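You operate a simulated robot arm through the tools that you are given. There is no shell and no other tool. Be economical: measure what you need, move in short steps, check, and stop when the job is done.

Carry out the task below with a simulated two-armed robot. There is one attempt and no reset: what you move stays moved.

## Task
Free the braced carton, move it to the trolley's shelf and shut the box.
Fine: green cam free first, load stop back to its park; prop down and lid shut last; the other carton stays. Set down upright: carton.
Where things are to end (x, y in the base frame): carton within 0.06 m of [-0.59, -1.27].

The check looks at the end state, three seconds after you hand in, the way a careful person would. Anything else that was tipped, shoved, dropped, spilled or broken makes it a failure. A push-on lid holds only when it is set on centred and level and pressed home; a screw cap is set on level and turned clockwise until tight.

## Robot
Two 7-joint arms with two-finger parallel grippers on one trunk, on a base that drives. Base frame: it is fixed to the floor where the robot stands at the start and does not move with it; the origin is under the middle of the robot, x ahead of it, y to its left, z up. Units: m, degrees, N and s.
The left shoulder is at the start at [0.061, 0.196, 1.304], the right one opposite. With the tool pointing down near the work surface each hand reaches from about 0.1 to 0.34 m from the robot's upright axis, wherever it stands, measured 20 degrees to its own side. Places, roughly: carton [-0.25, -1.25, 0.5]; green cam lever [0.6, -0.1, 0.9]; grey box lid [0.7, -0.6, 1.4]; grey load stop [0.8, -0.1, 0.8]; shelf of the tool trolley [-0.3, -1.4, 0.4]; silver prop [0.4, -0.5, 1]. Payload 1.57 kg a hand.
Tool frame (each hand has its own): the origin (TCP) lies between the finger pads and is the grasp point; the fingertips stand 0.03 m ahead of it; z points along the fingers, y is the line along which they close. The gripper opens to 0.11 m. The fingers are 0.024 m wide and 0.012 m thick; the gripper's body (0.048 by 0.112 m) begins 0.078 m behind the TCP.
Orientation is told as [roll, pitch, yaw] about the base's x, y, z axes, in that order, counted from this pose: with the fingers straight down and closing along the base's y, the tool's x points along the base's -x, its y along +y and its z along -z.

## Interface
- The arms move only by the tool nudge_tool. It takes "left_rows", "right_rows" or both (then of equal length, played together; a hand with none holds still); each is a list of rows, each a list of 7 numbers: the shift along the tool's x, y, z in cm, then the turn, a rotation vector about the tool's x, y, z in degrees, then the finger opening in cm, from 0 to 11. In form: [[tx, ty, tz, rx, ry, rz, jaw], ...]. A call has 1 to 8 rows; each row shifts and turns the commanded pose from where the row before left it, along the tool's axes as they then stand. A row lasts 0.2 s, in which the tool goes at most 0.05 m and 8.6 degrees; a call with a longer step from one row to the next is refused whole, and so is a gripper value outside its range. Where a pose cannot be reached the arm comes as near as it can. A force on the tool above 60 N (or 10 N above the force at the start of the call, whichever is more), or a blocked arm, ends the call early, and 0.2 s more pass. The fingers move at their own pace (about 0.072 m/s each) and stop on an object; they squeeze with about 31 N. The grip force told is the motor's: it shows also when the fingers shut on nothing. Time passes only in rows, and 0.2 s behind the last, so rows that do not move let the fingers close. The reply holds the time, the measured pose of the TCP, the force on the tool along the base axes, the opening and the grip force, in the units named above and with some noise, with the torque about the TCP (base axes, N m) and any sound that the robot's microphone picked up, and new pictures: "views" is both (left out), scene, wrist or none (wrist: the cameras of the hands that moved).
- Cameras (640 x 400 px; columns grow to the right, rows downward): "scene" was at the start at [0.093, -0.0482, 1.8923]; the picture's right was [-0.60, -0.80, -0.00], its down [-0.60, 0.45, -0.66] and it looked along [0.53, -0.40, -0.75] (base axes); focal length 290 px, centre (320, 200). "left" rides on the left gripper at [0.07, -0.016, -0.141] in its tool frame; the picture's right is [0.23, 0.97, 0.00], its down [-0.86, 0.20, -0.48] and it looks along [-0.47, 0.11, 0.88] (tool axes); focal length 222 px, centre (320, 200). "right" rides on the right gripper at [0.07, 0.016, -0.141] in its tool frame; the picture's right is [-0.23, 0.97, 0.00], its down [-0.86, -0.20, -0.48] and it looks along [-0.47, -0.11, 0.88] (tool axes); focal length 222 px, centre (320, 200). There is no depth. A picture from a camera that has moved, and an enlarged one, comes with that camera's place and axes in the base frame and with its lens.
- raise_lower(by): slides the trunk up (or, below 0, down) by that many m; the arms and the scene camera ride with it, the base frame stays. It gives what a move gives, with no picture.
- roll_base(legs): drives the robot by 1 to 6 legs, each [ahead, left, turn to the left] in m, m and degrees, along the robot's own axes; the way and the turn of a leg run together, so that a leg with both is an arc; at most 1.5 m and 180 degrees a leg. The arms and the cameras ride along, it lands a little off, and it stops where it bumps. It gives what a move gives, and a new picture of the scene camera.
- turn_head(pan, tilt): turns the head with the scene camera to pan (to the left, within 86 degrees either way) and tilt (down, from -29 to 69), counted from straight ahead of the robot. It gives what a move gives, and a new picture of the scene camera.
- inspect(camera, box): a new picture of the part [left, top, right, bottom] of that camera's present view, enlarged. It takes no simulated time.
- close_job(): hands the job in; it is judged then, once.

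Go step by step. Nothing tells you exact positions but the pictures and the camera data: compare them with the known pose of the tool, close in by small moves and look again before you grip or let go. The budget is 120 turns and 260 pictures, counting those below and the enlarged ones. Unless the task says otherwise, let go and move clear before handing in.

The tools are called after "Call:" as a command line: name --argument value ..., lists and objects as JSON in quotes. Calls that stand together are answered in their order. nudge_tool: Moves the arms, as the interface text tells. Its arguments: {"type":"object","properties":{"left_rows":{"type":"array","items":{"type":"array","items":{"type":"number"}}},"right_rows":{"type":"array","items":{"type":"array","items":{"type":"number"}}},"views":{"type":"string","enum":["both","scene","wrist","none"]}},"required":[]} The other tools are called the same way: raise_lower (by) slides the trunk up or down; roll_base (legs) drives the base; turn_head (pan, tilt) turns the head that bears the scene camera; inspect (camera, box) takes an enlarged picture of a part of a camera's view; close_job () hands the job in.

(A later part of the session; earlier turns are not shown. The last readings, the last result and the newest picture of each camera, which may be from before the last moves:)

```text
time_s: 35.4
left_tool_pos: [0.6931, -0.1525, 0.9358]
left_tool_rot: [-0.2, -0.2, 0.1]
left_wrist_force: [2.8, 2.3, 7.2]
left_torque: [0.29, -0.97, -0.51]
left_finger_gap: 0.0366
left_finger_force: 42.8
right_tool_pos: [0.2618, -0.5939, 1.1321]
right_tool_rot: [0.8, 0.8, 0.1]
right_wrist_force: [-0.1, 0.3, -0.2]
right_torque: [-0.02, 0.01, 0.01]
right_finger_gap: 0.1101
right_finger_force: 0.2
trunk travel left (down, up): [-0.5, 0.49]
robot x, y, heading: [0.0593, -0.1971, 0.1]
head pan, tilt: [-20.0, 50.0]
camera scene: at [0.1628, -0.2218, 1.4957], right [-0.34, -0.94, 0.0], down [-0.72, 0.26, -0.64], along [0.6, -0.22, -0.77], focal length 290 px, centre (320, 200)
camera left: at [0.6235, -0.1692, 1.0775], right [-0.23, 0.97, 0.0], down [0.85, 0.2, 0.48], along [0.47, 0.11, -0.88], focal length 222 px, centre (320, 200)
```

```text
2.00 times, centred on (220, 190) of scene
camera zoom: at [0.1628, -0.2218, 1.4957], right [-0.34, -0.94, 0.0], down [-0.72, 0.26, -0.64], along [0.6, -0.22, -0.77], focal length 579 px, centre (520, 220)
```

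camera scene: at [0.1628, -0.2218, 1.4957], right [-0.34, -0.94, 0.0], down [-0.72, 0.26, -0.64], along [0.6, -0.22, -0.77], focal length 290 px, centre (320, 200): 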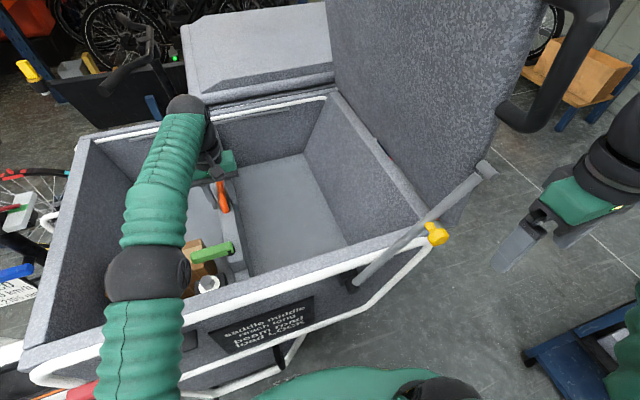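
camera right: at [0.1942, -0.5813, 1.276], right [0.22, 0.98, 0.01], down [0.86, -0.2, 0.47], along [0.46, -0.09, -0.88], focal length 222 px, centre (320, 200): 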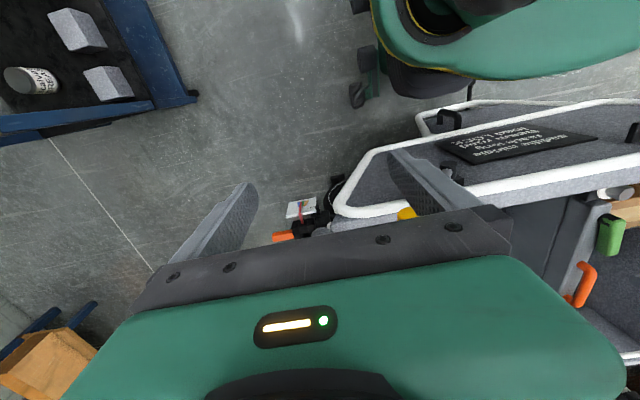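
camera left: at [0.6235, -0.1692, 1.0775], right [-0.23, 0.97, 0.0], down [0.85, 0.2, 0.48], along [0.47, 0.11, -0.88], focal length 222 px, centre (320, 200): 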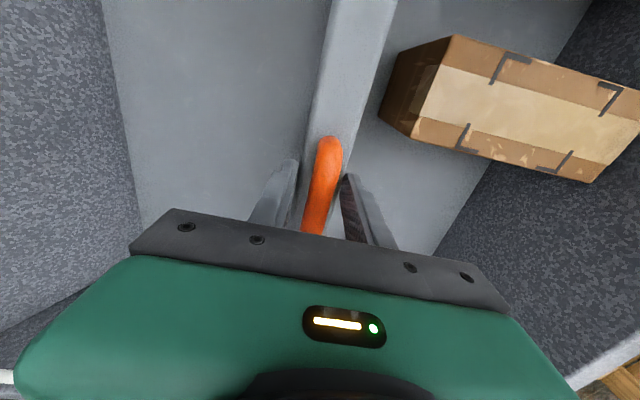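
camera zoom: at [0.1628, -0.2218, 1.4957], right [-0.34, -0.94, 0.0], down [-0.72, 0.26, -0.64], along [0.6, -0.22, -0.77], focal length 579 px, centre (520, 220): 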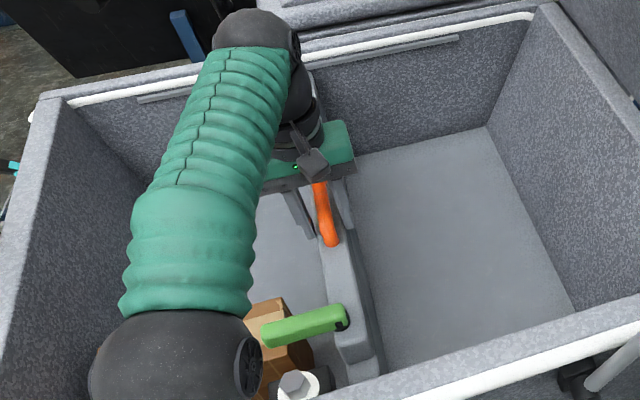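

Call:
nudge_tool --left_rows '[[0, -1.5, 0, 0, 0, 0, 1], [0, -1.5, 0, 0, 0, 0, 1], [0, -1.5, 0, 0, 0, 0, 1], [0, -1.5, 0, 0, 0, 0, 1]]' --views "both"

Call:
inspect --camera "scene" --box '[120, 90, 320, 290]'

```text
time_s: 36.4
left_tool_pos: [0.6872, -0.2082, 0.9313]
left_tool_rot: [-0.2, -0.2, 0.2]
left_wrist_force: [27.6, 2.6, 14.6]
left_torque: [0.36, -0.73, -0.71]
left_finger_gap: 0.0366
left_finger_force: 43.6
left hand out of reach, approached as far as the arm can: row 3, 4
right_tool_pos: [0.2647, -0.5939, 1.1312]
right_tool_rot: [0.8, 0.8, 0.1]
right_wrist_force: [0.8, -0.3, 0.6]
right_torque: [0.01, -0.04, 0.05]
right_finger_gap: 0.1099
right_finger_force: 0.0
trunk travel left (down, up): [-0.5, 0.49]
robot x, y, heading: [0.059, -0.1978, 0.1]
head pan, tilt: [-20.0, 50.0]
camera scene: at [0.1684, -0.2218, 1.4954], right [-0.34, -0.94, 0.0], down [-0.72, 0.26, -0.64], along [0.6, -0.22, -0.77], focal length 290 px, centre (320, 200)
camera left: at [0.6168, -0.2256, 1.0735], right [-0.23, 0.97, 0.0], down [0.85, 0.2, 0.48], along [0.47, 0.11, -0.88], focal length 222 px, centre (320, 200)
```

scene: 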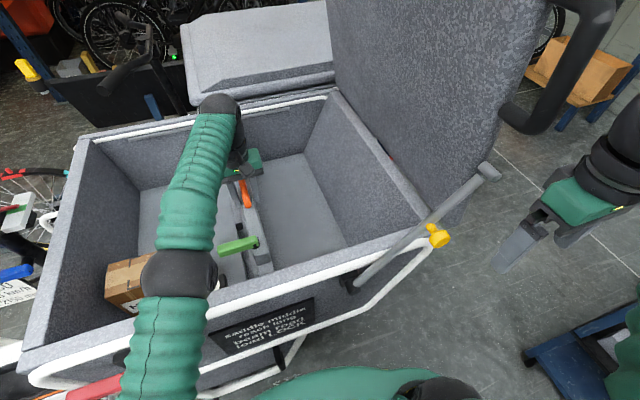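
left: 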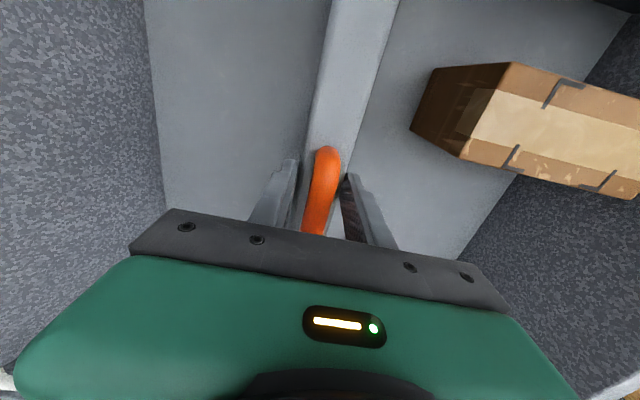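

```text
2.00 times, centred on (220, 190) of scene
camera zoom: at [0.1684, -0.2218, 1.4954], right [-0.34, -0.94, 0.0], down [-0.72, 0.26, -0.64], along [0.6, -0.22, -0.77], focal length 579 px, centre (520, 220)
```

zoom: 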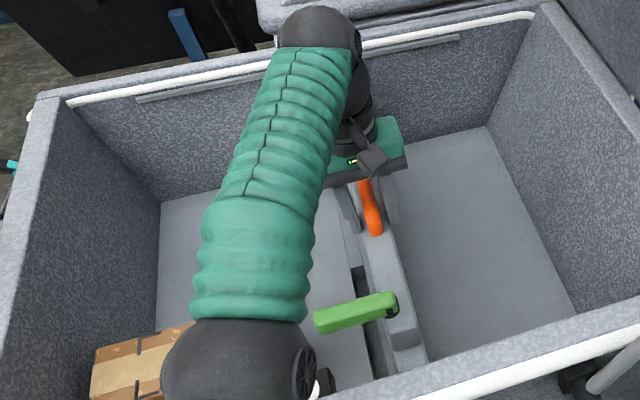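

The left arm is at its reach limit. I'll let go, rise, move the base further right and re-grip.

Call:
nudge_tool --left_rows '[[0, 0, 0, 0, 0, 0, 5.5], [0, 0, 0, 0, 0, 0, 5.5], [0, 0, -4, 0, 0, 0, 5.5], [0, 0, -4, 0, 0, 0, 5.5]]' --views "none"

Call:
roll_base --legs '[[0.0, -0.17, 0]]'

Call:
inspect --camera "scene" --box '[20, 70, 320, 300]'

```text
time_s: 37.4
left_tool_pos: [0.6626, -0.1991, 0.9941]
left_tool_rot: [-0.2, 0.0, 0.1]
left_wrist_force: [0.1, 0.6, -0.9]
left_torque: [0.01, 0.0, 0.0]
left_finger_gap: 0.055
left_finger_force: 0.0
left hand out of reach, approached as far as the arm can: row 3, 4
right_tool_pos: [0.2605, -0.5942, 1.1316]
right_tool_rot: [0.9, 0.6, 0.2]
right_wrist_force: [0.4, -0.3, 0.7]
right_torque: [-0.01, 0.02, 0.01]
right_finger_gap: 0.1099
right_finger_force: 0.0
trunk travel left (down, up): [-0.5, 0.49]
robot x, y, heading: [0.0567, -0.1934, -0.0]
head pan, tilt: [-20.0, 50.0]
```

```text
time_s: 38.9
left_tool_pos: [0.6636, -0.3684, 0.9939]
left_tool_rot: [-0.3, 0.0, 0.0]
left_wrist_force: [-0.3, 0.9, -0.2]
left_torque: [-0.01, -0.01, 0.0]
left_finger_gap: 0.0549
left_finger_force: 0.0
right_tool_pos: [0.2618, -0.7611, 1.1328]
right_tool_rot: [0.5, 0.7, 0.1]
right_wrist_force: [0.1, 0.3, -0.7]
right_torque: [-0.03, -0.04, -0.02]
right_finger_gap: 0.1099
right_finger_force: 0.0
trunk travel left (down, up): [-0.5, 0.49]
robot x, y, heading: [0.0603, -0.3632, 0.0]
head pan, tilt: [-20.0, 50.0]
camera scene: at [0.1638, -0.3872, 1.4954], right [-0.34, -0.94, 0.0], down [-0.72, 0.26, -0.64], along [0.6, -0.22, -0.77], focal length 290 px, centre (320, 200)
```

scene: 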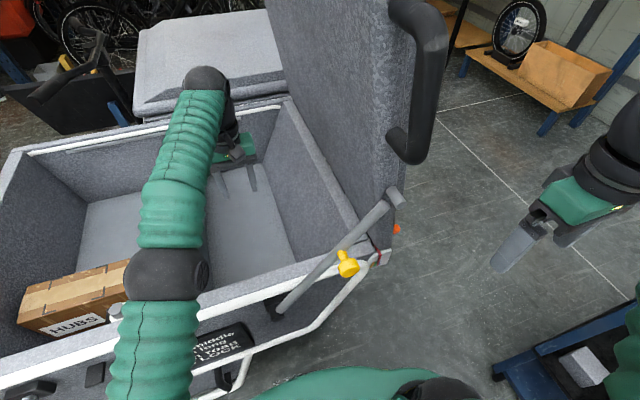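

```text
1.74 times, centred on (170, 185) of scene
camera zoom: at [0.1638, -0.3872, 1.4954], right [-0.34, -0.94, 0.0], down [-0.72, 0.26, -0.64], along [0.6, -0.22, -0.77], focal length 504 px, centre (581, 226)
```

zoom: 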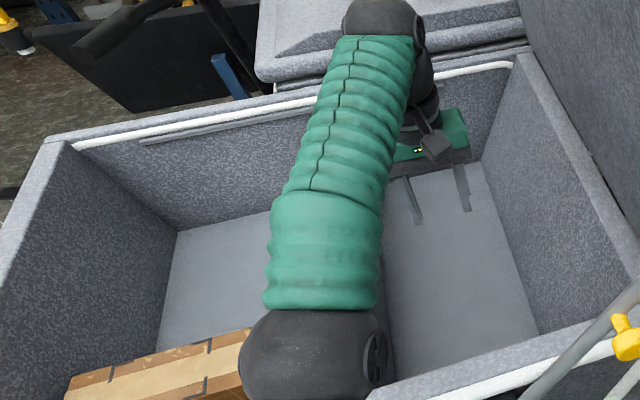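

Call:
nudge_tool --left_rows '[[0, 4, -1, 0, 0, 0, 5.5], [-1, 4, 0, 0, 0, 0, 5.5], [-1, 4, 0, 0, 0, 0, 5.5], [-1, 4, 0, 0, 0, 0, 5.5]]' --views "both"

Call:
inspect --camera "left" --box '[120, 0, 440, 240]'

Call:
inspect --camera "scene" --box '[20, 70, 320, 300]'

```text
time_s: 39.9
left_tool_pos: [0.6922, -0.2135, 1.0052]
left_tool_rot: [-0.1, 0.0, -0.2]
left_wrist_force: [-0.4, -0.7, 0.4]
left_torque: [-0.04, 0.01, -0.02]
left_finger_gap: 0.055
left_finger_force: 0.2
right_tool_pos: [0.2609, -0.7663, 1.1273]
right_tool_rot: [1.4, 1.1, 0.1]
right_wrist_force: [0.0, -0.6, 1.0]
right_torque: [0.0, 0.04, 0.0]
right_finger_gap: 0.1097
right_finger_force: 0.1
trunk travel left (down, up): [-0.5, 0.49]
robot x, y, heading: [0.0555, -0.3681, 0.2]
head pan, tilt: [-20.0, 50.0]
camera scene: at [0.1643, -0.3947, 1.4945], right [-0.34, -0.94, 0.0], down [-0.72, 0.26, -0.64], along [0.6, -0.22, -0.77], focal length 290 px, centre (320, 200)
camera left: at [0.6231, -0.2302, 1.1477], right [-0.23, 0.97, 0.0], down [0.86, 0.2, 0.48], along [0.47, 0.11, -0.88], focal length 222 px, centre (320, 200)
```

scene: 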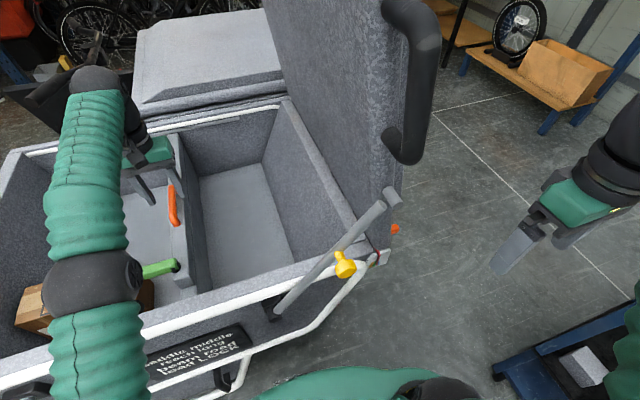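
left: 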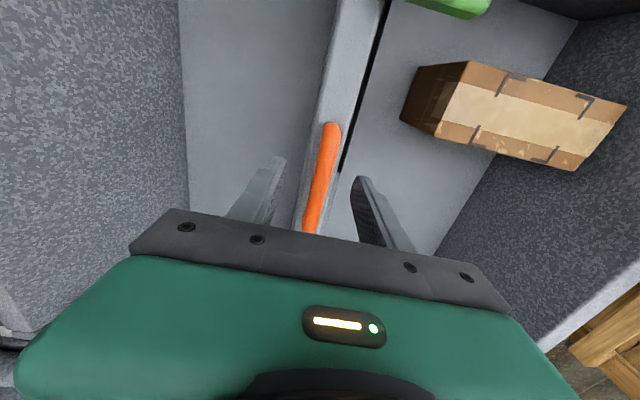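

```text
1.67 times, centred on (280, 120) of left
camera zoom: at [0.6231, -0.2302, 1.1477], right [-0.23, 0.97, 0.0], down [0.86, 0.2, 0.48], along [0.47, 0.11, -0.88], focal length 370 px, centre (387, 333)
```

zoom: 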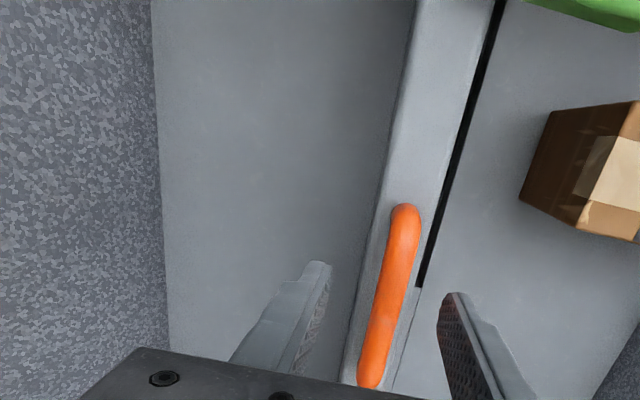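

```text
1.74 times, centred on (170, 185) of scene
camera zoom: at [0.1643, -0.3947, 1.4945], right [-0.34, -0.94, 0.0], down [-0.72, 0.26, -0.64], along [0.6, -0.22, -0.77], focal length 504 px, centre (581, 226)
```

zoom: 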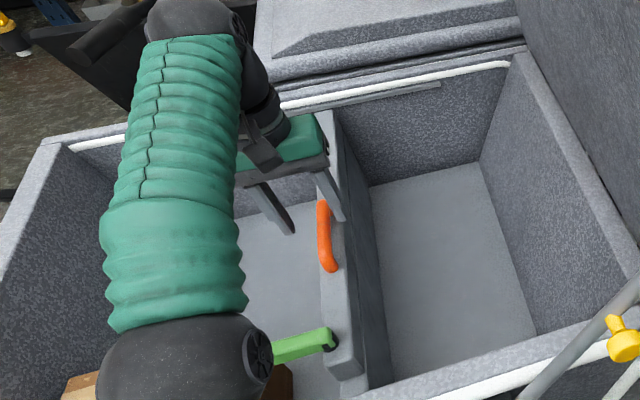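

Call:
nudge_tool --left_rows '[[0, 0.3, 3, 0, 0, 0, 5.5], [0, 0, 3, 0, 0, 0, 5.5], [0, 0, 0.9, 0, 0, 0, 5.5], [0, 0, 0, 0, 0, 0, 1], [0, 0, 0, 0, 0, 0, 1], [0, -1.5, 0, 0, 0, 0, 1], [0, -1.5, 0, 0, 0, 0, 1], [0, -1.5, 0, 0, 0, 0, 1]]' --views "both"

```text
time_s: 41.7
left_tool_pos: [0.6949, -0.254, 0.9356]
left_tool_rot: [-0.1, -0.1, 0.0]
left_wrist_force: [4.4, 2.7, 7.3]
left_torque: [0.08, 0.95, 0.66]
left_finger_gap: 0.0363
left_finger_force: 43.0
right_tool_pos: [0.2602, -0.7661, 1.1277]
right_tool_rot: [1.4, 1.1, 0.1]
right_wrist_force: [0.7, 0.4, 0.2]
right_torque: [-0.02, 0.02, -0.01]
right_finger_gap: 0.1103
right_finger_force: 0.0
trunk travel left (down, up): [-0.5, 0.49]
robot x, y, heading: [0.0586, -0.3678, 0.1]
head pan, tilt: [-20.0, 50.0]
camera scene: at [0.1637, -0.3933, 1.4938], right [-0.34, -0.94, 0.0], down [-0.72, 0.26, -0.64], along [0.6, -0.22, -0.77], focal length 290 px, centre (320, 200)
camera left: at [0.6243, -0.2713, 1.0777], right [-0.23, 0.97, 0.0], down [0.85, 0.2, 0.48], along [0.47, 0.11, -0.88], focal length 222 px, centre (320, 200)
```

scene: 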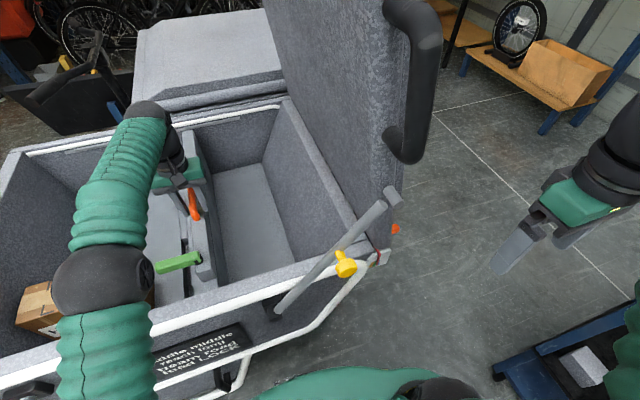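
left: 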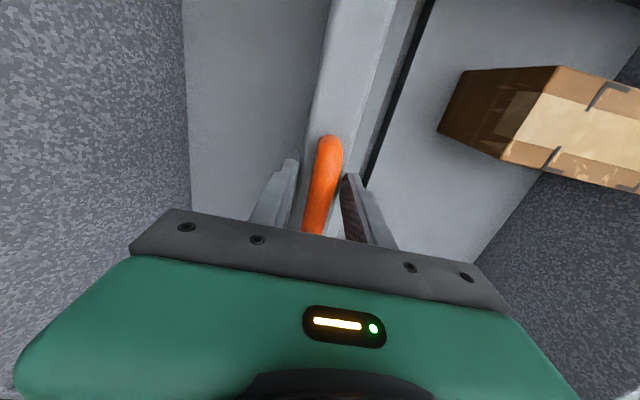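

Sliding smoothly; I'll continue toward the rails' right end.

Call:
nudge_tool --left_rows '[[0, -1.5, 0, 0, 0, 0, 1], [0, -1.5, 0, 0, 0, 0, 1], [0, -1.5, 0, 0, 0, 0, 1], [0, -1.5, 0, 0, 0, 0, 1], [0, -1.5, 0, 0, 0, 0, 1], [0, -1.5, 0, 0, 0, 0, 1]]' --views "both"

Call:
inspect --camera "scene" --box '[20, 70, 320, 300]'

```text
time_s: 43.1
left_tool_pos: [0.6952, -0.3453, 0.9351]
left_tool_rot: [-0.1, -0.3, 0.0]
left_wrist_force: [12.3, 2.7, 23.3]
left_torque: [0.26, -0.39, 0.51]
left_finger_gap: 0.0367
left_finger_force: 43.3
right_tool_pos: [0.2607, -0.7651, 1.1262]
right_tool_rot: [1.3, 1.0, 0.0]
right_wrist_force: [0.0, -0.9, 0.7]
right_torque: [0.0, -0.04, -0.01]
right_finger_gap: 0.1098
right_finger_force: 0.1
trunk travel left (down, up): [-0.5, 0.49]
robot x, y, heading: [0.0589, -0.3657, 0.0]
head pan, tilt: [-20.0, 50.0]
camera scene: at [0.162, -0.3938, 1.4939], right [-0.34, -0.94, 0.0], down [-0.72, 0.26, -0.64], along [0.6, -0.22, -0.77], focal length 290 px, centre (320, 200)
camera left: at [0.6237, -0.3618, 1.0771], right [-0.23, 0.97, 0.0], down [0.85, 0.2, 0.48], along [0.47, 0.11, -0.88], focal length 222 px, centre (320, 200)
```

scene: 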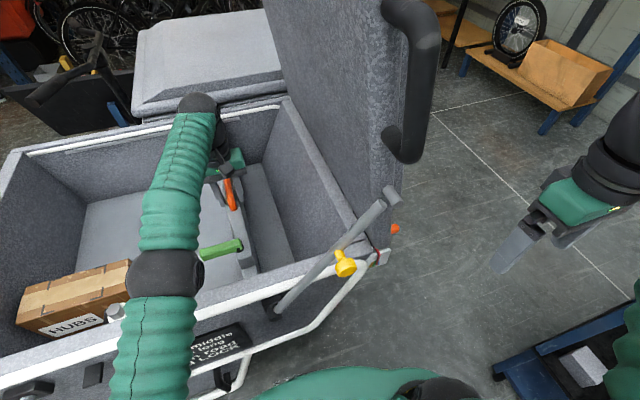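
left: 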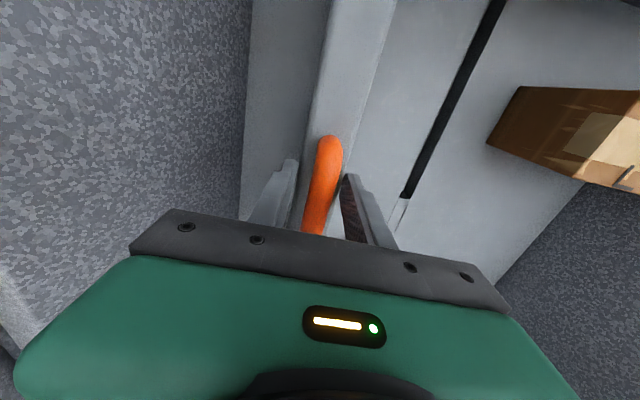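

```text
1.74 times, centred on (170, 185) of scene
camera zoom: at [0.162, -0.3938, 1.4939], right [-0.34, -0.94, 0.0], down [-0.72, 0.26, -0.64], along [0.6, -0.22, -0.77], focal length 504 px, centre (581, 226)
```

zoom: 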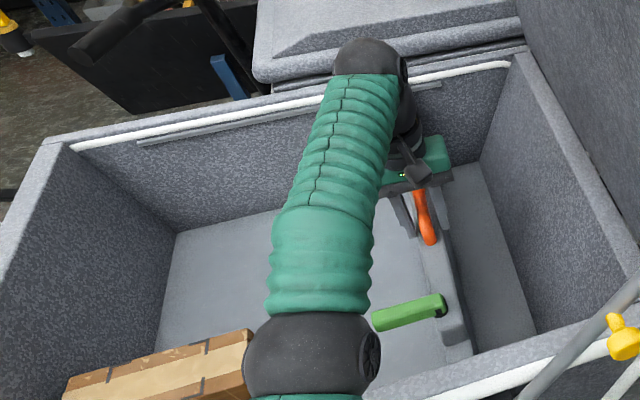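

Call:
nudge_tool --left_rows '[[0, -1.3, 0, 0, 0, 0, 1], [0, -1.3, 0, 0, 0, 0, 1], [0, -1, 0, 0, 0, 0, 1]]' --views "both"

Call:
inspect --camera "scene" --box '[120, 70, 320, 300]'

```text
time_s: 43.9
left_tool_pos: [0.6875, -0.3779, 0.9302]
left_tool_rot: [-0.2, -0.1, 0.0]
left_wrist_force: [28.5, 2.2, 13.3]
left_torque: [0.41, -0.47, 0.39]
left_finger_gap: 0.0365
left_finger_force: 42.7
left hand out of reach, approached as far as the arm can: row 2, 3
right_tool_pos: [0.2641, -0.7663, 1.1265]
right_tool_rot: [1.4, 1.2, 0.1]
right_wrist_force: [0.2, 0.0, 0.4]
right_torque: [0.01, 0.0, -0.01]
right_finger_gap: 0.1102
right_finger_force: 0.0
trunk travel left (down, up): [-0.5, 0.49]
robot x, y, heading: [0.0591, -0.3673, -0.1]
head pan, tilt: [-20.0, 50.0]
camera scene: at [0.1686, -0.3935, 1.4933], right [-0.34, -0.94, 0.0], down [-0.72, 0.26, -0.64], along [0.6, -0.22, -0.77], focal length 290 px, centre (320, 200)
camera left: at [0.6177, -0.3947, 1.0725], right [-0.23, 0.97, 0.0], down [0.85, 0.2, 0.48], along [0.47, 0.11, -0.88], focal length 222 px, centre (320, 200)
```

scene: 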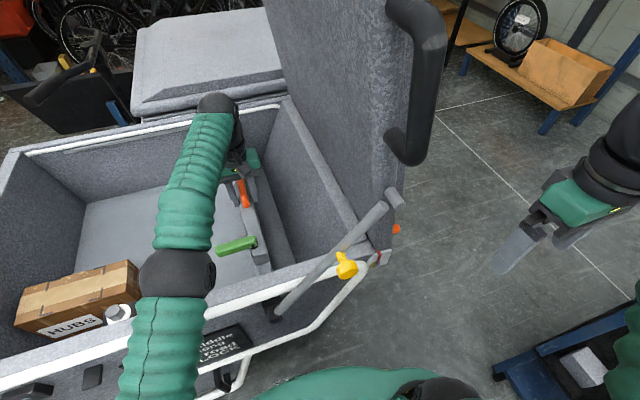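
left: 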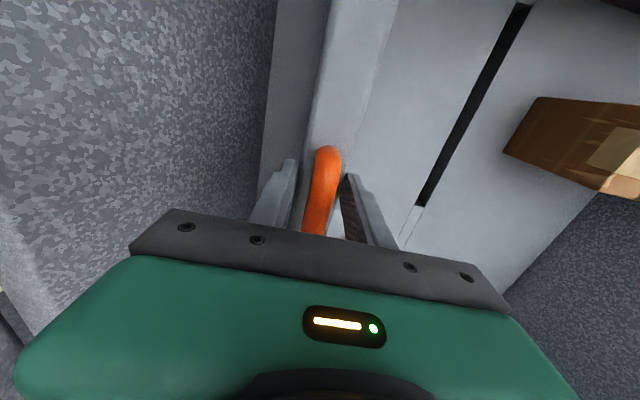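

```text
1.74 times, centred on (220, 185) of scene
camera zoom: at [0.1686, -0.3935, 1.4933], right [-0.34, -0.94, 0.0], down [-0.72, 0.26, -0.64], along [0.6, -0.22, -0.77], focal length 504 px, centre (494, 226)
```

zoom: 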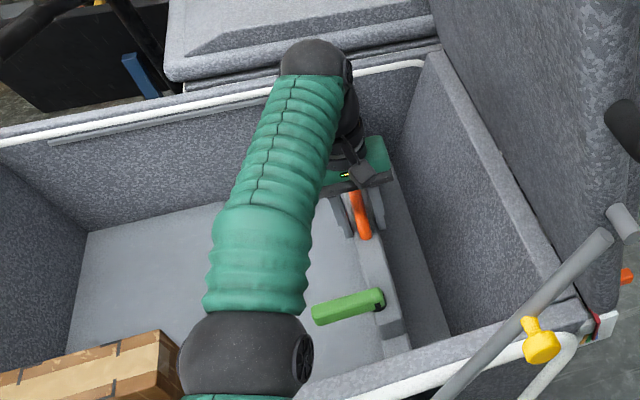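

I'll re-grip the beam itself nearer to me (x≈0.62) to finish the slide.

Call:
nudge_tool --left_rows '[[0, 0, 0, 0, 0, 0, 6], [0, 0, 0, 0, 0, 0, 6], [0, 0, -4, 0, 0, 0, 6], [3.5, 0, 0, 0, 0, 0, 6], [3.5, 0, 0, 0, 0, 0, 6]]' --views "wrist"

Call:
inspect --camera "left" --box '[120, 0, 440, 240]'

```text
time_s: 45.1
left_tool_pos: [0.655, -0.3922, 0.9935]
left_tool_rot: [-0.1, 0.0, -0.1]
left_wrist_force: [-0.4, -0.1, -0.3]
left_torque: [-0.01, -0.04, -0.02]
left_finger_gap: 0.0602
left_finger_force: 0.0
left hand out of reach, approached as far as the arm can: row 3, 4, 5
right_tool_pos: [0.2601, -0.7667, 1.1268]
right_tool_rot: [1.4, 1.1, 0.1]
right_wrist_force: [-0.3, 0.1, -0.2]
right_torque: [-0.01, 0.01, 0.01]
right_finger_gap: 0.1102
right_finger_force: 0.0
trunk travel left (down, up): [-0.5, 0.49]
robot x, y, heading: [0.0577, -0.3655, -0.1]
head pan, tilt: [-20.0, 50.0]
camera left: at [0.5846, -0.4098, 1.1353], right [-0.23, 0.97, 0.0], down [0.86, 0.2, 0.48], along [0.46, 0.11, -0.88], focal length 222 px, centre (320, 200)
```

left: 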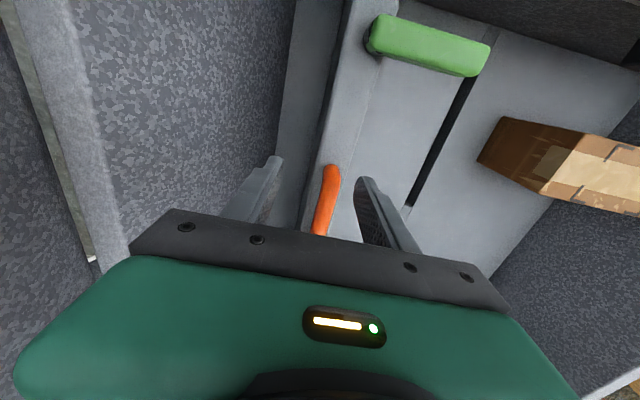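

```text
1.67 times, centred on (280, 120) of left
camera zoom: at [0.5846, -0.4098, 1.1353], right [-0.23, 0.97, 0.0], down [0.86, 0.2, 0.48], along [0.46, 0.11, -0.88], focal length 370 px, centre (387, 333)
```

zoom: 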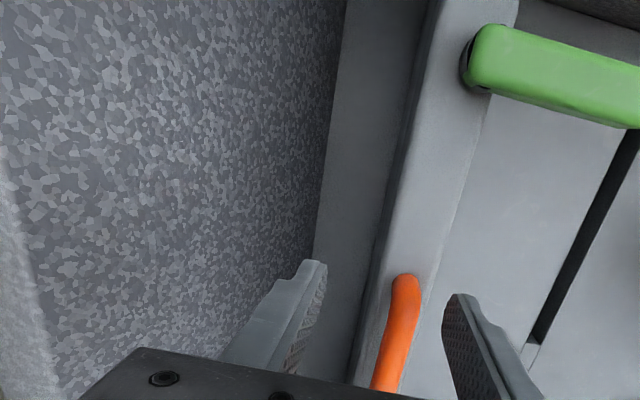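

Call:
nudge_tool --left_rows '[[3.2, 1.2, 0, 0, 0, 0, 6], [0, 0, 3, 0, 0, 0, 6], [0, 0, 2.5, 0, 0, 0, 6], [0, 0, 1, 0, 0, 0, 6], [0, 0, 0, 0, 0, 0, 1], [0, 0, 0, 0, 0, 0, 1]]' --views "wrist"

Call:
inspect --camera "left" --box '[120, 0, 440, 240]'

```text
time_s: 46.5
left_tool_pos: [0.6707, -0.3977, 0.9449]
left_tool_rot: [-0.1, -0.2, 0.0]
left_wrist_force: [5.6, 1.1, 19.5]
left_torque: [0.42, 0.23, 0.01]
left_finger_gap: 0.0179
left_finger_force: 23.9
left hand out of reach, approached as far as the arm can: row 1, 2, 3
right_tool_pos: [0.2609, -0.7649, 1.1266]
right_tool_rot: [1.2, 1.0, 0.1]
right_wrist_force: [0.6, -0.2, 0.5]
right_torque: [-0.03, 0.01, 0.01]
right_finger_gap: 0.11
right_finger_force: 0.1
trunk travel left (down, up): [-0.5, 0.49]
robot x, y, heading: [0.0557, -0.3659, 0.0]
head pan, tilt: [-20.0, 50.0]
camera left: at [0.6002, -0.4146, 1.0857], right [-0.23, 0.97, 0.0], down [0.85, 0.2, 0.48], along [0.47, 0.11, -0.88], focal length 222 px, centre (320, 200)
```

left: 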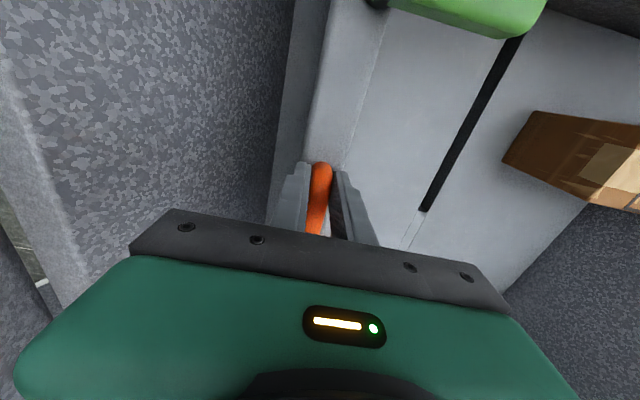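

```text
1.67 times, centred on (280, 120) of left
camera zoom: at [0.6002, -0.4146, 1.0857], right [-0.23, 0.97, 0.0], down [0.85, 0.2, 0.48], along [0.47, 0.11, -0.88], focal length 370 px, centre (387, 333)
```

zoom: 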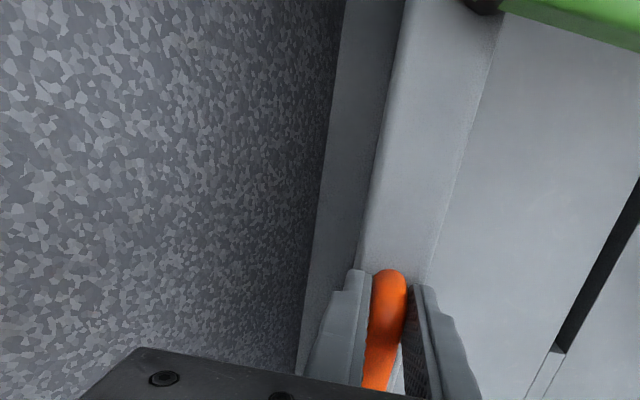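

Now I hold the handle near its front end. I'll continue sliding right gently.

Call:
nudge_tool --left_rows '[[0, 0, -0.4, 0, 0, 0, 1], [0.3, -1, 0, 0, 0, 0, 1], [0.3, -1, 0, 0, 0, 0, 1], [0, -1, 0, 0, 0, 0, 1]]' --views "both"

Call:
inspect --camera "scene" --box '[120, 70, 320, 300]'

```text
time_s: 47.5
left_tool_pos: [0.6639, -0.4267, 0.9459]
left_tool_rot: [-0.1, -0.3, 0.0]
left_wrist_force: [32.9, 1.8, 17.1]
left_torque: [0.61, -0.4, -0.21]
left_finger_gap: 0.0181
left_finger_force: 33.1
left hand out of reach, approached as far as the arm can: row 4
right_tool_pos: [0.2641, -0.7672, 1.1243]
right_tool_rot: [1.3, 1.2, 0.0]
right_wrist_force: [-0.1, 0.0, 0.3]
right_torque: [0.0, 0.01, 0.01]
right_finger_gap: 0.1099
right_finger_force: 0.0
trunk travel left (down, up): [-0.5, 0.49]
robot x, y, heading: [0.0608, -0.3668, 0.2]
head pan, tilt: [-20.0, 50.0]
camera scene: at [0.1689, -0.3938, 1.4923], right [-0.34, -0.94, 0.0], down [-0.72, 0.26, -0.64], along [0.6, -0.22, -0.77], focal length 290 px, centre (320, 200)
camera left: at [0.5928, -0.4434, 1.0857], right [-0.23, 0.97, 0.0], down [0.85, 0.2, 0.48], along [0.47, 0.11, -0.88], focal length 222 px, centre (320, 200)
```

scene: 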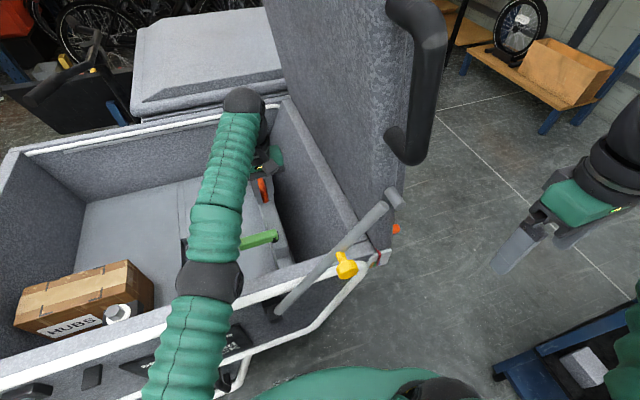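
left: 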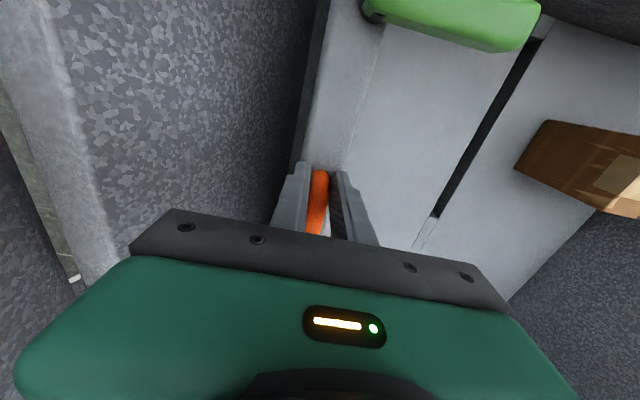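

```text
1.74 times, centred on (220, 185) of scene
camera zoom: at [0.1689, -0.3938, 1.4923], right [-0.34, -0.94, 0.0], down [-0.72, 0.26, -0.64], along [0.6, -0.22, -0.77], focal length 504 px, centre (494, 226)
```

zoom: 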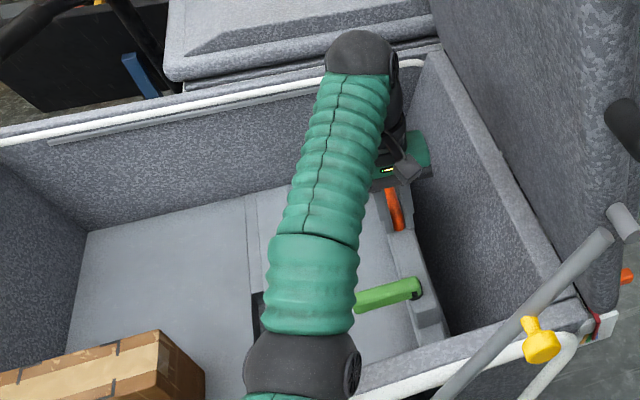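

Call:
nudge_tool --left_rows '[[0, 0, 0, 0, 0, 0, 4], [0, 0, 0, 0, 0, 0, 4]]' --views "none"

Call:
roll_base --legs '[[0, -0.05, 0]]'

```text
time_s: 48.1
left_tool_pos: [0.6564, -0.4273, 0.9449]
left_tool_rot: [-0.1, 0.1, -0.2]
left_wrist_force: [-2.8, -2.3, 10.0]
left_torque: [0.16, -0.01, 0.05]
left_finger_gap: 0.0384
left_finger_force: 0.0
right_tool_pos: [0.2589, -0.7661, 1.1261]
right_tool_rot: [1.4, 1.1, -0.1]
right_wrist_force: [0.8, 0.3, -0.3]
right_torque: [-0.02, 0.02, -0.01]
right_finger_gap: 0.1103
right_finger_force: 0.1
trunk travel left (down, up): [-0.5, 0.49]
robot x, y, heading: [0.062, -0.3641, 0.2]
head pan, tilt: [-20.0, 50.0]
```

```text
time_s: 49.2
left_tool_pos: [0.6594, -0.457, 0.9424]
left_tool_rot: [2.1, -0.5, 1.9]
left_wrist_force: [-3.5, 36.6, 29.5]
left_torque: [1.07, 1.15, 0.28]
left_finger_gap: 0.0715
left_finger_force: 18.6
right_tool_pos: [0.2626, -0.8181, 1.1215]
right_tool_rot: [1.2, 0.8, 0.4]
right_wrist_force: [0.3, -1.4, -0.7]
right_torque: [0.15, 0.05, -0.03]
right_finger_gap: 0.1102
right_finger_force: 0.0
trunk travel left (down, up): [-0.5, 0.49]
robot x, y, heading: [0.0627, -0.4178, 0.1]
head pan, tilt: [-20.0, 50.0]
stopped in leg 1: the force on the tool passed its limit at 65 N (the readings are from after the stop); the commanded pose is now the measured one
camera scene: at [0.1613, -0.4373, 1.4887], right [-0.34, -0.94, 0.0], down [-0.72, 0.26, -0.64], along [0.61, -0.22, -0.77], focal length 290 px, centre (320, 200)
```

scene: 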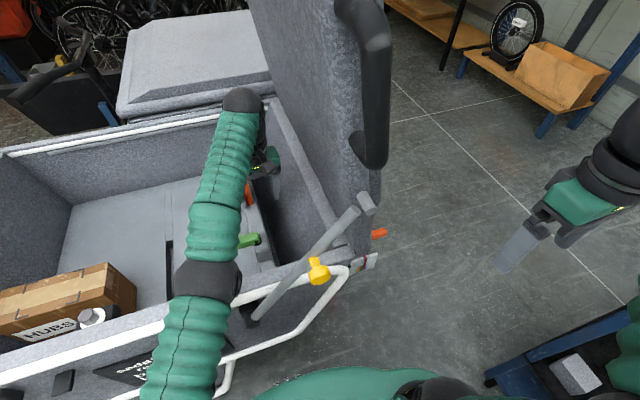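

Call:
nudge_tool --left_rows '[[0, 1.5, 0, 0, 0, 0, 6], [0, 0, -4, 0, 0, 0, 6], [0, 0, -4, 0, 0, 0, 6], [0, 2, 0, 0, 0, 0, 6]]' --views "both"

Call:
inspect --camera "left" --box '[120, 0, 440, 240]'

Call:
inspect --camera "scene" --box '[120, 80, 360, 300]'

```text
time_s: 50.2
left_tool_pos: [0.6462, -0.4227, 1.0033]
left_tool_rot: [1.4, -0.1, 1.1]
left_wrist_force: [0.8, 0.2, -0.6]
left_torque: [0.0, 0.0, 0.04]
left_finger_gap: 0.0604
left_finger_force: 0.0
left hand out of reach, approached as far as the arm can: row 1, 2, 3
right_tool_pos: [0.264, -0.8164, 1.1217]
right_tool_rot: [1.4, 1.3, 0.5]
right_wrist_force: [-0.1, 0.3, 0.5]
right_torque: [-0.04, 0.0, 0.05]
right_finger_gap: 0.1099
right_finger_force: 0.0
trunk travel left (down, up): [-0.5, 0.49]
robot x, y, heading: [0.0568, -0.4143, 0.2]
head pan, tilt: [-20.0, 50.0]
camera scene: at [0.1654, -0.4424, 1.4907], right [-0.34, -0.94, 0.0], down [-0.72, 0.26, -0.64], along [0.6, -0.22, -0.77], focal length 290 px, centre (320, 200)
camera left: at [0.5764, -0.4457, 1.1446], right [-0.25, 0.97, 0.02], down [0.85, 0.21, 0.48], along [0.46, 0.14, -0.87], focal length 222 px, centre (320, 200)
```

scene: 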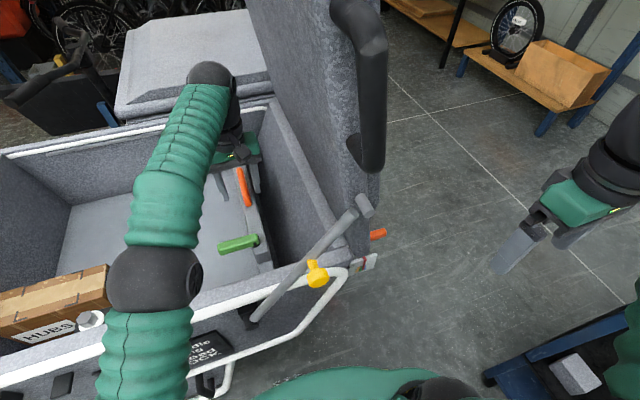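
left: 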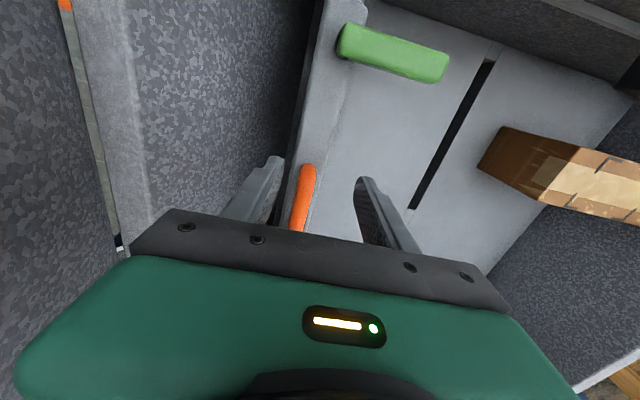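

```text
1.67 times, centred on (280, 120) of left
camera zoom: at [0.5764, -0.4457, 1.1446], right [-0.25, 0.97, 0.02], down [0.85, 0.21, 0.48], along [0.46, 0.14, -0.87], focal length 370 px, centre (387, 333)
```

zoom: 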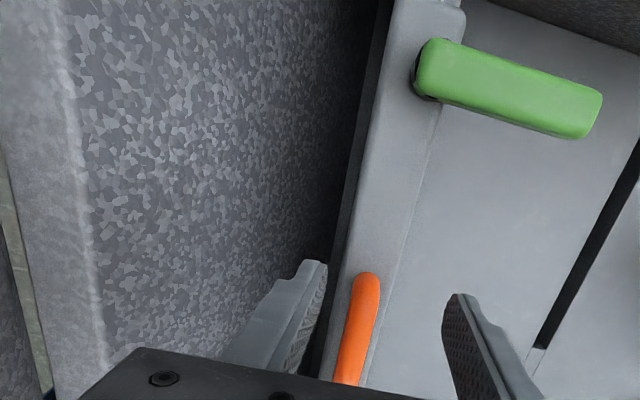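

```text
1.82 times, centred on (240, 190) of scene
camera zoom: at [0.1654, -0.4424, 1.4907], right [-0.34, -0.94, 0.0], down [-0.72, 0.26, -0.64], along [0.6, -0.22, -0.77], focal length 527 px, centre (466, 218)
```

zoom: 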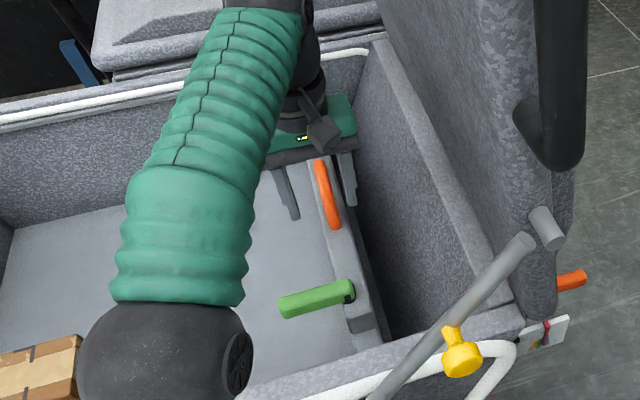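

The stop is hard against its end stop at y≈-0.435 (37–65 N resisting), which is its park at the right. Now I'll raise the hand and return the base to face the carton.

Call:
nudge_tool --left_rows '[[4, 0, 0, 0, 0, 0, 8], [4, 0, -2, 0, 0, 0, 8], [0, 0, -4, 0, 0, 0, 11], [0, 0, -4, 0, 0, 0, 11]]' --views "none"

Call:
roll_base --legs '[[0, 0.3, 0]]'

Call:
inspect --camera "scene" --box '[120, 80, 420, 300]'

```text
time_s: 51.2
left_tool_pos: [0.5647, -0.4283, 1.1082]
left_tool_rot: [1.5, -0.2, 1.1]
left_wrist_force: [-0.3, -0.1, 0.9]
left_torque: [0.0, 0.03, -0.01]
left_finger_gap: 0.1098
left_finger_force: 0.0
right_tool_pos: [0.2623, -0.8164, 1.1231]
right_tool_rot: [1.5, 1.1, 0.7]
right_wrist_force: [0.7, 1.2, -0.4]
right_torque: [0.01, -0.04, 0.0]
right_finger_gap: 0.1101
right_finger_force: 0.0
trunk travel left (down, up): [-0.5, 0.49]
robot x, y, heading: [0.0641, -0.4152, 0.2]
head pan, tilt: [-20.0, 50.0]
```

```text
time_s: 53.2
left_tool_pos: [0.5652, -0.1424, 1.1031]
left_tool_rot: [1.8, -0.1, 1.1]
left_wrist_force: [0.8, -0.2, -0.4]
left_torque: [0.0, 0.02, -0.01]
left_finger_gap: 0.1099
left_finger_force: 0.1
right_tool_pos: [0.2609, -0.531, 1.1161]
right_tool_rot: [2.0, 1.4, 0.1]
right_wrist_force: [0.6, -0.4, -0.7]
right_torque: [0.01, 0.02, -0.03]
right_finger_gap: 0.1101
right_finger_force: 0.1
trunk travel left (down, up): [-0.5, 0.49]
robot x, y, heading: [0.0562, -0.1237, -0.1]
head pan, tilt: [-20.0, 50.0]
camera scene: at [0.1632, -0.1589, 1.4882], right [-0.34, -0.94, -0.01], down [-0.72, 0.26, -0.64], along [0.6, -0.21, -0.77], focal length 290 px, centre (320, 200)
```

scene: 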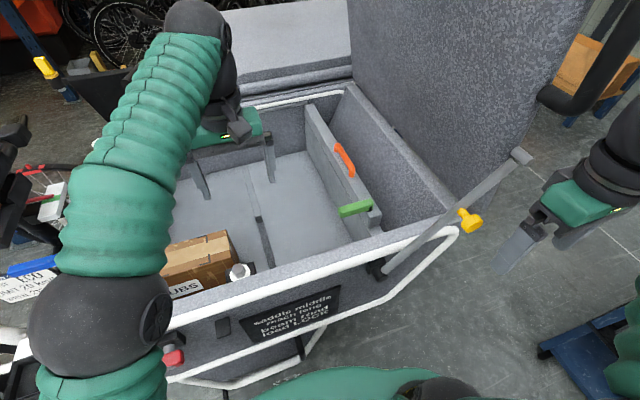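

```text
1.82 times, centred on (270, 190) of scene
camera zoom: at [0.1632, -0.1589, 1.4882], right [-0.34, -0.94, -0.01], down [-0.72, 0.26, -0.64], along [0.6, -0.21, -0.77], focal length 527 px, centre (411, 218)
```

zoom: 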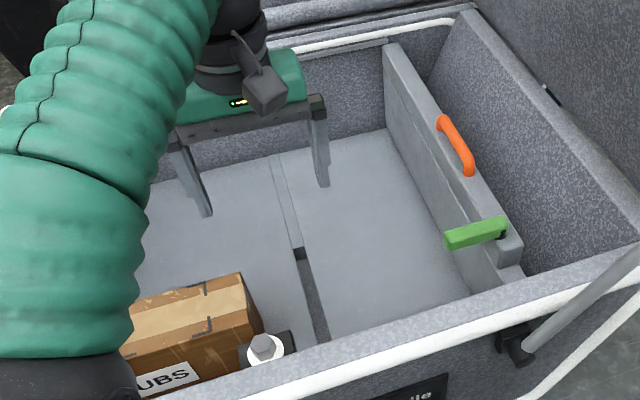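

The stop is at the end of its rails and the carton is free. I'll place the left hand above the carton turned 90°, so that the jaws close across its narrow side.

Call:
nudge_tool --left_rows '[[0, 4, 0, 0, 0, 0, 11], [-1, 4, 0, 0, 0, 0, 11], [-1, 4, 0, 0, 0, 0, 11], [-1, 2, 0, 0, 0, 0, 11], [0, 0, 0, 0, 0, -8.3, 11], [0, 0, 0, 0, 0, -8.3, 11], [0, 0, 0, 0, 0, -8.3, 11], [0, 0, 0, 0, 0, -8.3, 11]]' --views "none"

Call:
nudge_tool --left_rows '[[0, 0, 0, 0, 0, -8.3, 11], [0, 0, 0, 0, 0, -8.3, 11], [0, 0, 0, 0, 0, -8.3, 11], [0, 0, 0, 0, 0, -8.3, 11], [0, 0, 0, 0, 0, -8.3, 11], [0, 0, 0, 0, 0, -8.3, 11], [0, 0, 0, 0, 0, -6, 11]]' --views "both"

Call:
inspect --camera "left" --box '[160, 0, 480, 240]'

```text
time_s: 55.0
left_tool_pos: [0.592, 0.0053, 1.1094]
left_tool_rot: [1.1, -1.0, 34.5]
left_wrist_force: [0.0, -0.2, -0.1]
left_torque: [0.01, 0.0, 0.02]
left_finger_gap: 0.11
left_finger_force: 0.0
right_tool_pos: [0.2595, -0.5237, 1.1203]
right_tool_rot: [1.8, 1.2, 0.0]
right_wrist_force: [-0.1, -0.3, 0.9]
right_torque: [0.01, -0.09, 0.03]
right_finger_gap: 0.11
right_finger_force: 0.0
trunk travel left (down, up): [-0.5, 0.49]
robot x, y, heading: [0.0596, -0.1217, 0.4]
head pan, tilt: [-20.0, 50.0]
```

```text
time_s: 56.6
left_tool_pos: [0.593, 0.0061, 1.1104]
left_tool_rot: [-0.1, -1.4, 90.2]
left_wrist_force: [0.0, -0.6, 0.2]
left_torque: [-0.03, 0.0, -0.04]
left_finger_gap: 0.1098
left_finger_force: 0.0
right_tool_pos: [0.2597, -0.5243, 1.1196]
right_tool_rot: [1.8, 1.3, 0.1]
right_wrist_force: [0.0, -0.5, 0.0]
right_torque: [0.01, 0.02, -0.01]
right_finger_gap: 0.11
right_finger_force: 0.1
trunk travel left (down, up): [-0.5, 0.49]
robot x, y, heading: [0.0589, -0.1206, 0.2]
head pan, tilt: [-20.0, 50.0]
camera scene: at [0.1625, -0.1493, 1.4908], right [-0.34, -0.94, 0.0], down [-0.72, 0.26, -0.64], along [0.6, -0.22, -0.77], focal length 290 px, centre (320, 200)
camera left: at [0.6083, -0.0681, 1.2507], right [-0.97, -0.23, -0.01], down [-0.2, 0.84, 0.5], along [-0.11, 0.49, -0.87], focal length 222 px, centre (320, 200)
```

scene: 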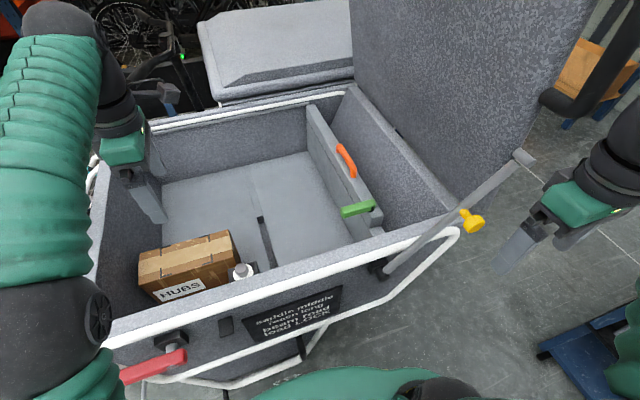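
left: 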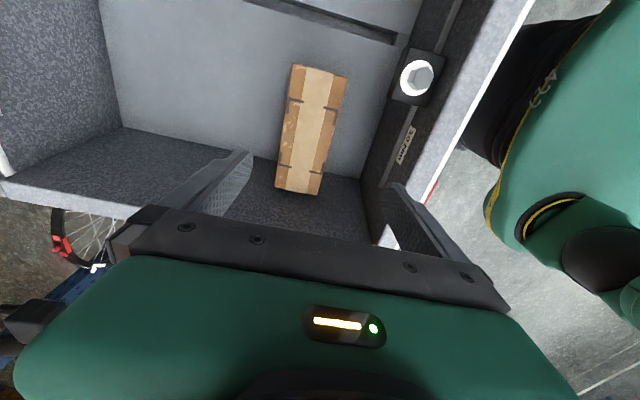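

```text
1.67 times, centred on (320, 120) of left
camera zoom: at [0.6083, -0.0681, 1.2507], right [-0.97, -0.23, -0.01], down [-0.2, 0.84, 0.5], along [-0.11, 0.49, -0.87], focal length 370 px, centre (320, 333)
```

zoom: 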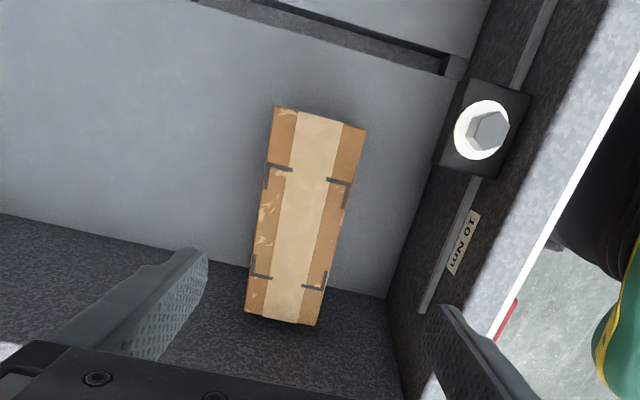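

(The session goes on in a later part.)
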